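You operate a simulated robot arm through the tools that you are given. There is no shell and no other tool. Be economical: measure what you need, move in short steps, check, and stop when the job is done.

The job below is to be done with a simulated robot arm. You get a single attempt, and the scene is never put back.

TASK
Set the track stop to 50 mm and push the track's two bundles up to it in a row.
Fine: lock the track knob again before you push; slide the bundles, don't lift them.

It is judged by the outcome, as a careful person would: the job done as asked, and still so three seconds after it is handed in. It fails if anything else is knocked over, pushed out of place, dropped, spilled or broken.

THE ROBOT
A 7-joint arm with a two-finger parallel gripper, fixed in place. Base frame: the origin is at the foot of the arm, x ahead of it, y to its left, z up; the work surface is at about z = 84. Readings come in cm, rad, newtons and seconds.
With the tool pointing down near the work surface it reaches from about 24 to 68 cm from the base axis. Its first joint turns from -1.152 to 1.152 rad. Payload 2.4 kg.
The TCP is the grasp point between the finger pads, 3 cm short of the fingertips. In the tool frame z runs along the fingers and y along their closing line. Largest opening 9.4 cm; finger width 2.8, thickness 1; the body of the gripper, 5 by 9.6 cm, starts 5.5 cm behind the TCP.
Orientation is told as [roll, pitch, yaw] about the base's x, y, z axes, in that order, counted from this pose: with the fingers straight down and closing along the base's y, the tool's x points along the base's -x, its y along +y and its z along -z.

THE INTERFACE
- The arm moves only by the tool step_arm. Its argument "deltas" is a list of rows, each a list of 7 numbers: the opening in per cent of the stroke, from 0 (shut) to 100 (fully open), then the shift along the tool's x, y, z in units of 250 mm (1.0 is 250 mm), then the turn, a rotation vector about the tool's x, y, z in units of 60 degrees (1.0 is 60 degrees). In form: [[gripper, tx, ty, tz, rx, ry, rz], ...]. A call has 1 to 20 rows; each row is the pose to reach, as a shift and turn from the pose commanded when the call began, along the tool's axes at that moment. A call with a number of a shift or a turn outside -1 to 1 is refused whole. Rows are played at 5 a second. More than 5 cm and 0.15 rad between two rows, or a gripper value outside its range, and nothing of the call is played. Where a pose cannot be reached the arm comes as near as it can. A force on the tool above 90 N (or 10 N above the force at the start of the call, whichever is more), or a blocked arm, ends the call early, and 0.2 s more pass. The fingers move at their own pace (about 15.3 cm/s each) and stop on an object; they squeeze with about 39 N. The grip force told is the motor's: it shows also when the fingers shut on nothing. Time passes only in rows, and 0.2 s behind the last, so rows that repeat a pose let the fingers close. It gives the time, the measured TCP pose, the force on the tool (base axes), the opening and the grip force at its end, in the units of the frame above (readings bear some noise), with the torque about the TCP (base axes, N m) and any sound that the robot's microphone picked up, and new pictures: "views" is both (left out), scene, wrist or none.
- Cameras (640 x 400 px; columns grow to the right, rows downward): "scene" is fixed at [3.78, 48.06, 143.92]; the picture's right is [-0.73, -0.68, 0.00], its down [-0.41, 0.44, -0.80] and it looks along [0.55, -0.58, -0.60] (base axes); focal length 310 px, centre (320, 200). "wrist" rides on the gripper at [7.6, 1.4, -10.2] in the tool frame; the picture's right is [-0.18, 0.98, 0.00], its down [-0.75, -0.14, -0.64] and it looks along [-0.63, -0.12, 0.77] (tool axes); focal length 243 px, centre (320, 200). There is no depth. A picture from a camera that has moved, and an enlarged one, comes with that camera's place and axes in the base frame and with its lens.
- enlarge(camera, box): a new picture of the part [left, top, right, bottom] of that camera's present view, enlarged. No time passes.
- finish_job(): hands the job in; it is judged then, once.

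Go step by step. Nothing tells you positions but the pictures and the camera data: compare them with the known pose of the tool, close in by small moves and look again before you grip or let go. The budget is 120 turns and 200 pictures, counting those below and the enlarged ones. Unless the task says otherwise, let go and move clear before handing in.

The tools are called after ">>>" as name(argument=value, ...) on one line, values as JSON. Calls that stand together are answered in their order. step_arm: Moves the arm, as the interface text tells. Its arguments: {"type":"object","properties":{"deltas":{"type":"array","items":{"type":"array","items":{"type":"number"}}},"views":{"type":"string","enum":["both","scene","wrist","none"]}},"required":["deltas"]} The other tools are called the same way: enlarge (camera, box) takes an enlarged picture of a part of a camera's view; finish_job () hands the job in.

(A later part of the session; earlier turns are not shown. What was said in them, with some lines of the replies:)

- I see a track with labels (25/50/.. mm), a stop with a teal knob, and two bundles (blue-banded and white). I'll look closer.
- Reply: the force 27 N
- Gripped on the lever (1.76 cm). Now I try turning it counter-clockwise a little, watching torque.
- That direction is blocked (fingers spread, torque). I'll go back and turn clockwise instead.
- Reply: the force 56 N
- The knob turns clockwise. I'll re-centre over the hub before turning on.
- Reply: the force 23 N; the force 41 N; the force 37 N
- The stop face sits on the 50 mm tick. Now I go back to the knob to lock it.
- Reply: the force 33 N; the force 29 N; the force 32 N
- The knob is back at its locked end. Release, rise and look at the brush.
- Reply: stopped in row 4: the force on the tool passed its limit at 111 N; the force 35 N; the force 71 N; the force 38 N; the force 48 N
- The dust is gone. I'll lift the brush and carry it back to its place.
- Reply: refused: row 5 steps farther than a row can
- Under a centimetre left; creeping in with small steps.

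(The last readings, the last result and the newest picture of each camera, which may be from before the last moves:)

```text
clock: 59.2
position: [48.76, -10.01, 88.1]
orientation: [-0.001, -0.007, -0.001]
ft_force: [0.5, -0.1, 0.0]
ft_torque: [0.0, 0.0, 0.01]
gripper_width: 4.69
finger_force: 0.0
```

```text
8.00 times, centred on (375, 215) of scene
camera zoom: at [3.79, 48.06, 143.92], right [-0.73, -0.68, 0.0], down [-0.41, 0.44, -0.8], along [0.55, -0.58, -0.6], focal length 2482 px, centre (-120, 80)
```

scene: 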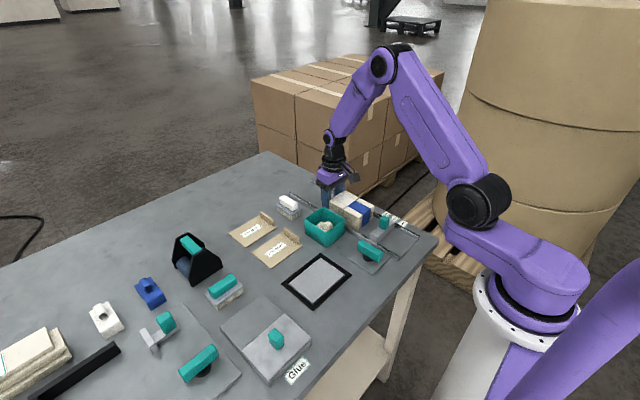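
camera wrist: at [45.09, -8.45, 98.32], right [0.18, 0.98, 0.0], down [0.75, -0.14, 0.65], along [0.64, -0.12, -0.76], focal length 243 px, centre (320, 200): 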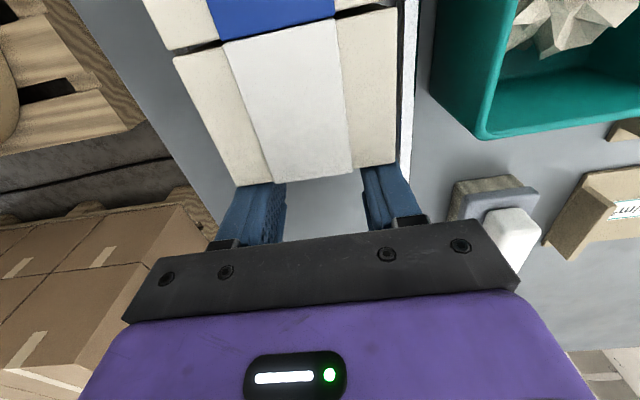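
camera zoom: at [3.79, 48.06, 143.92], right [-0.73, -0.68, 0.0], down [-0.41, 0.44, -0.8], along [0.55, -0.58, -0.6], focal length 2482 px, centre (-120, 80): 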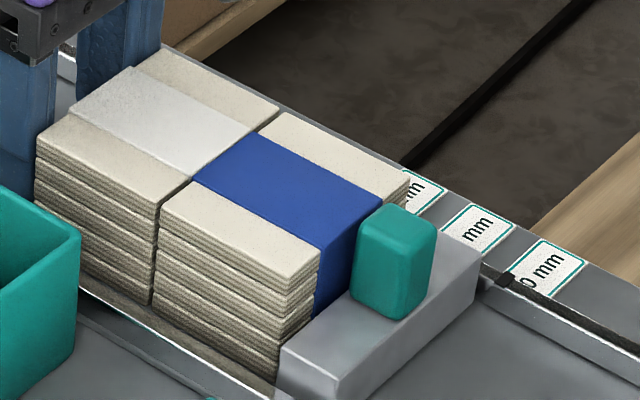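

>>> step_arm(deltas=[[50, 0.004, 0, 0, 0, 0, 0]], views="none")

```text
clock: 59.6
position: [48.66, -9.99, 87.93]
orientation: [-0.001, -0.005, 0.0]
ft_force: [0.9, 0.2, 0.9]
ft_torque: [0.0, 0.0, 0.0]
gripper_width: 4.69
finger_force: 0.0
```

>>> step_arm(deltas=[[50, 0.004, 0, 0, 0, 0, 0]], views="none")

```text
clock: 60.0
position: [48.47, -9.92, 88.09]
orientation: [-0.001, -0.005, 0.001]
ft_force: [0.9, 0.0, 1.0]
ft_torque: [0.0, 0.01, 0.01]
gripper_width: 4.68
finger_force: 0.0
```

>>> step_arm(deltas=[[50, 0.004, 0, 0, 0, 0, 0]], views="both")

>>> enlarge(camera="scene", box=[360, 210, 410, 250])

```text
clock: 60.4
position: [48.45, -10.06, 88.04]
orientation: [-0.002, -0.004, 0.0]
ft_force: [0.6, 0.4, -0.1]
ft_torque: [0.03, 0.0, 0.01]
gripper_width: 4.68
finger_force: 0.1
camera wrist: at [40.72, -8.44, 98.26], right [0.18, 0.98, 0.0], down [0.75, -0.14, 0.65], along [0.64, -0.12, -0.76], focal length 243 px, centre (320, 200)
```

scene: 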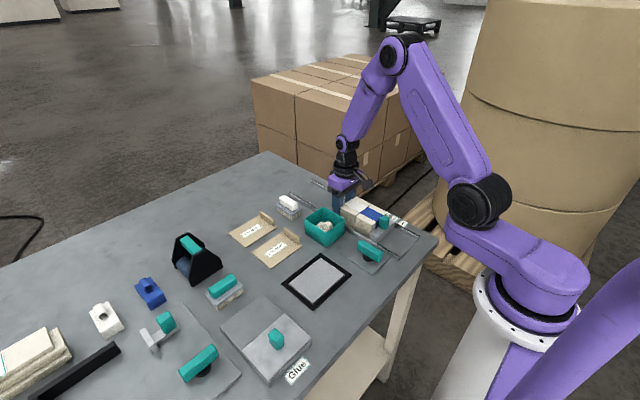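
wrist: 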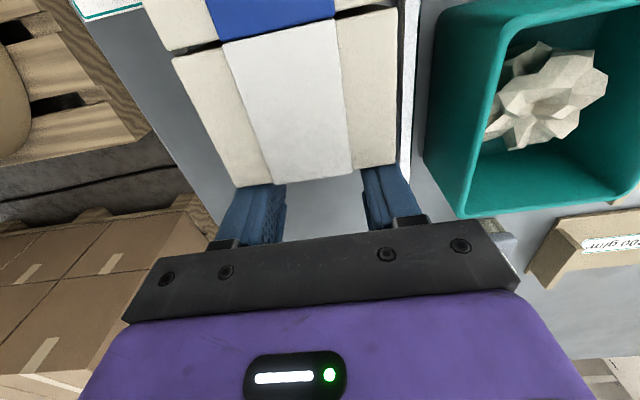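

```text
10.00 times, centred on (385, 230) of scene
camera zoom: at [3.79, 48.06, 143.92], right [-0.73, -0.68, 0.0], down [-0.41, 0.44, -0.8], along [0.55, -0.58, -0.6], focal length 3103 px, centre (-330, -100)
```

zoom: 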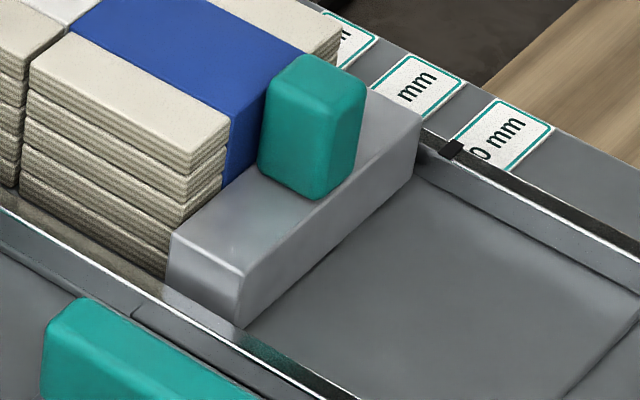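

>>> step_arm(deltas=[[50, 0.004, 0, 0, 0, 0, 0]], views="none")

>>> enlarge(camera="scene", box=[360, 210, 410, 250])

```text
clock: 60.8
position: [48.39, -9.89, 88.06]
orientation: [-0.003, -0.008, -0.003]
ft_force: [3.8, -0.4, 1.4]
ft_torque: [0.0, -0.01, 0.01]
gripper_width: 4.7
finger_force: 0.1
```

```text
10.00 times, centred on (385, 230) of scene
camera zoom: at [3.8, 48.06, 143.92], right [-0.73, -0.68, 0.0], down [-0.41, 0.44, -0.8], along [0.55, -0.58, -0.6], focal length 3103 px, centre (-330, -100)
```

zoom: 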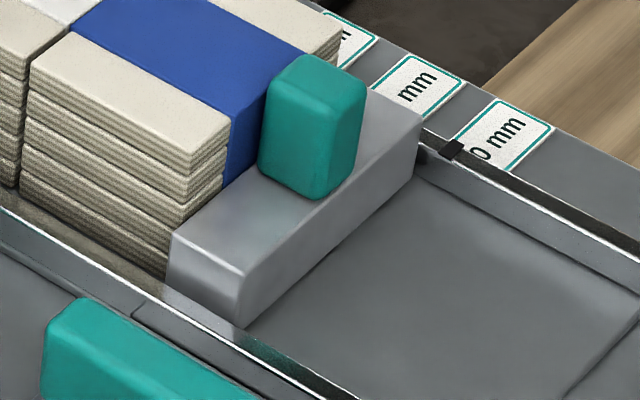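

Force is 3.8 N and the bundles no longer move: contact. One more tiny nudge to settle them, then back off.

>>> step_arm(deltas=[[50, 0.003, 0, 0, 0, 0, 0], [50, 0.003, 0, 0, 0, 0, 0]], views="none")

```text
clock: 61.4
position: [48.36, -9.89, 88.19]
orientation: [-0.001, -0.01, 0.002]
ft_force: [9.2, -0.4, 0.1]
ft_torque: [0.0, 0.08, 0.02]
gripper_width: 4.69
finger_force: 0.1
```

>>> step_arm(deltas=[[50, -0.03, 0, 0, 0, 0, 0], [50, -0.12, 0, 0, 0, 0, 0], [50, -0.12, 0, -0.15, 0, 0, 0], [50, -0.12, 0, -0.3, 0, 0, 0], [50, -0.12, 0, -0.45, 0, 0, 0], [50, 0.05, 0, -0.5, 0, 0, 0], [50, 0.22, 0, -0.5, 0, 0, 0], [50, 0.39, 0, -0.5, 0, 0, 0], [50, 0.5, 0, -0.5, 0, 0, 0]])

>>> enlarge(camera="wrist", box=[180, 30, 380, 160])

>>> enlarge(camera="scene", box=[270, 170, 430, 270])

```text
clock: 63.4
position: [35.63, -9.88, 100.54]
orientation: [-0.002, -0.005, 0.0]
ft_force: [0.1, -1.1, 0.1]
ft_torque: [-0.03, -0.01, -0.04]
gripper_width: 4.73
finger_force: 0.0
camera wrist: at [27.94, -8.35, 110.67], right [0.18, 0.98, 0.0], down [0.75, -0.14, 0.65], along [0.64, -0.12, -0.76], focal length 243 px, centre (320, 200)
```

scene: 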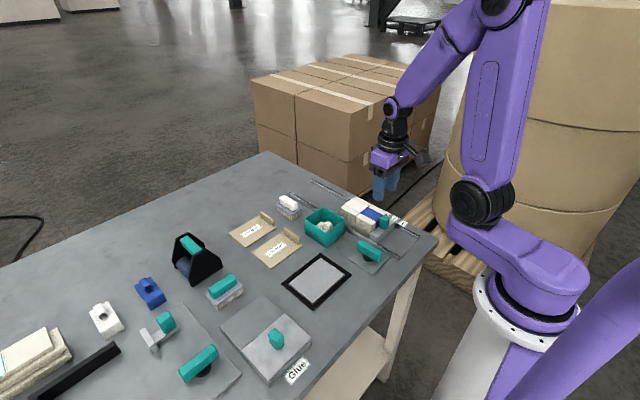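
wrist: 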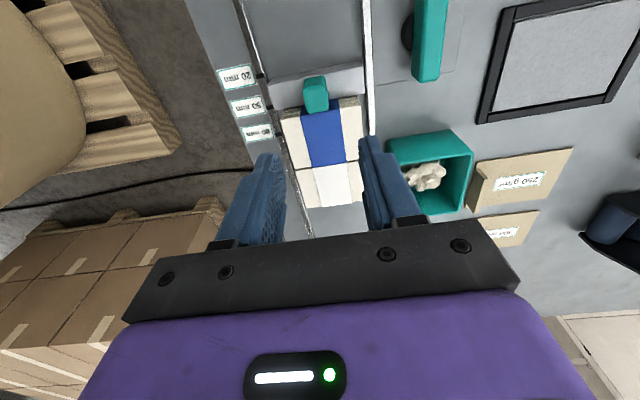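

```text
3.08 times, centred on (280, 95) of wrist
camera zoom: at [27.94, -8.35, 110.67], right [0.18, 0.98, 0.0], down [0.75, -0.14, 0.65], along [0.64, -0.12, -0.76], focal length 746 px, centre (443, 523)
```

zoom: 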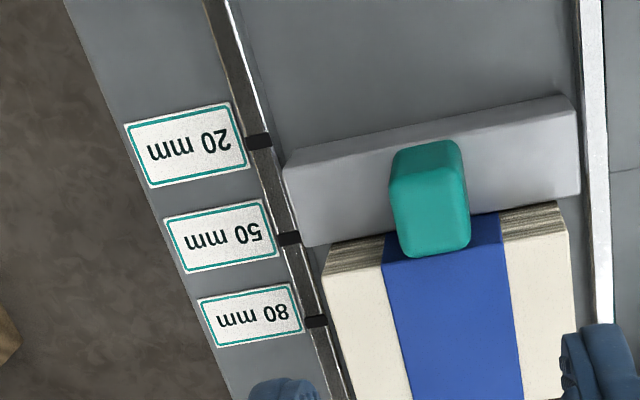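

```text
4.00 times, centred on (350, 220) of scene
camera zoom: at [3.78, 48.06, 143.92], right [-0.73, -0.68, 0.0], down [-0.41, 0.44, -0.8], along [0.55, -0.58, -0.6], focal length 1241 px, centre (200, 120)
```

zoom: 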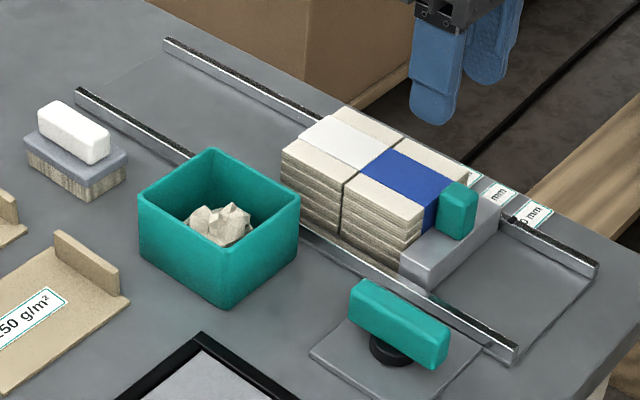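

>>> finish_job()

```text
The job is handed in.
```

The track stop is set to 50 mm and the knob is locked again. Both bundles were slid up against the stop in a row, not lifted.

Paper dust was lying in the bundles' path, so I brushed it away first and put the brush back in its place.
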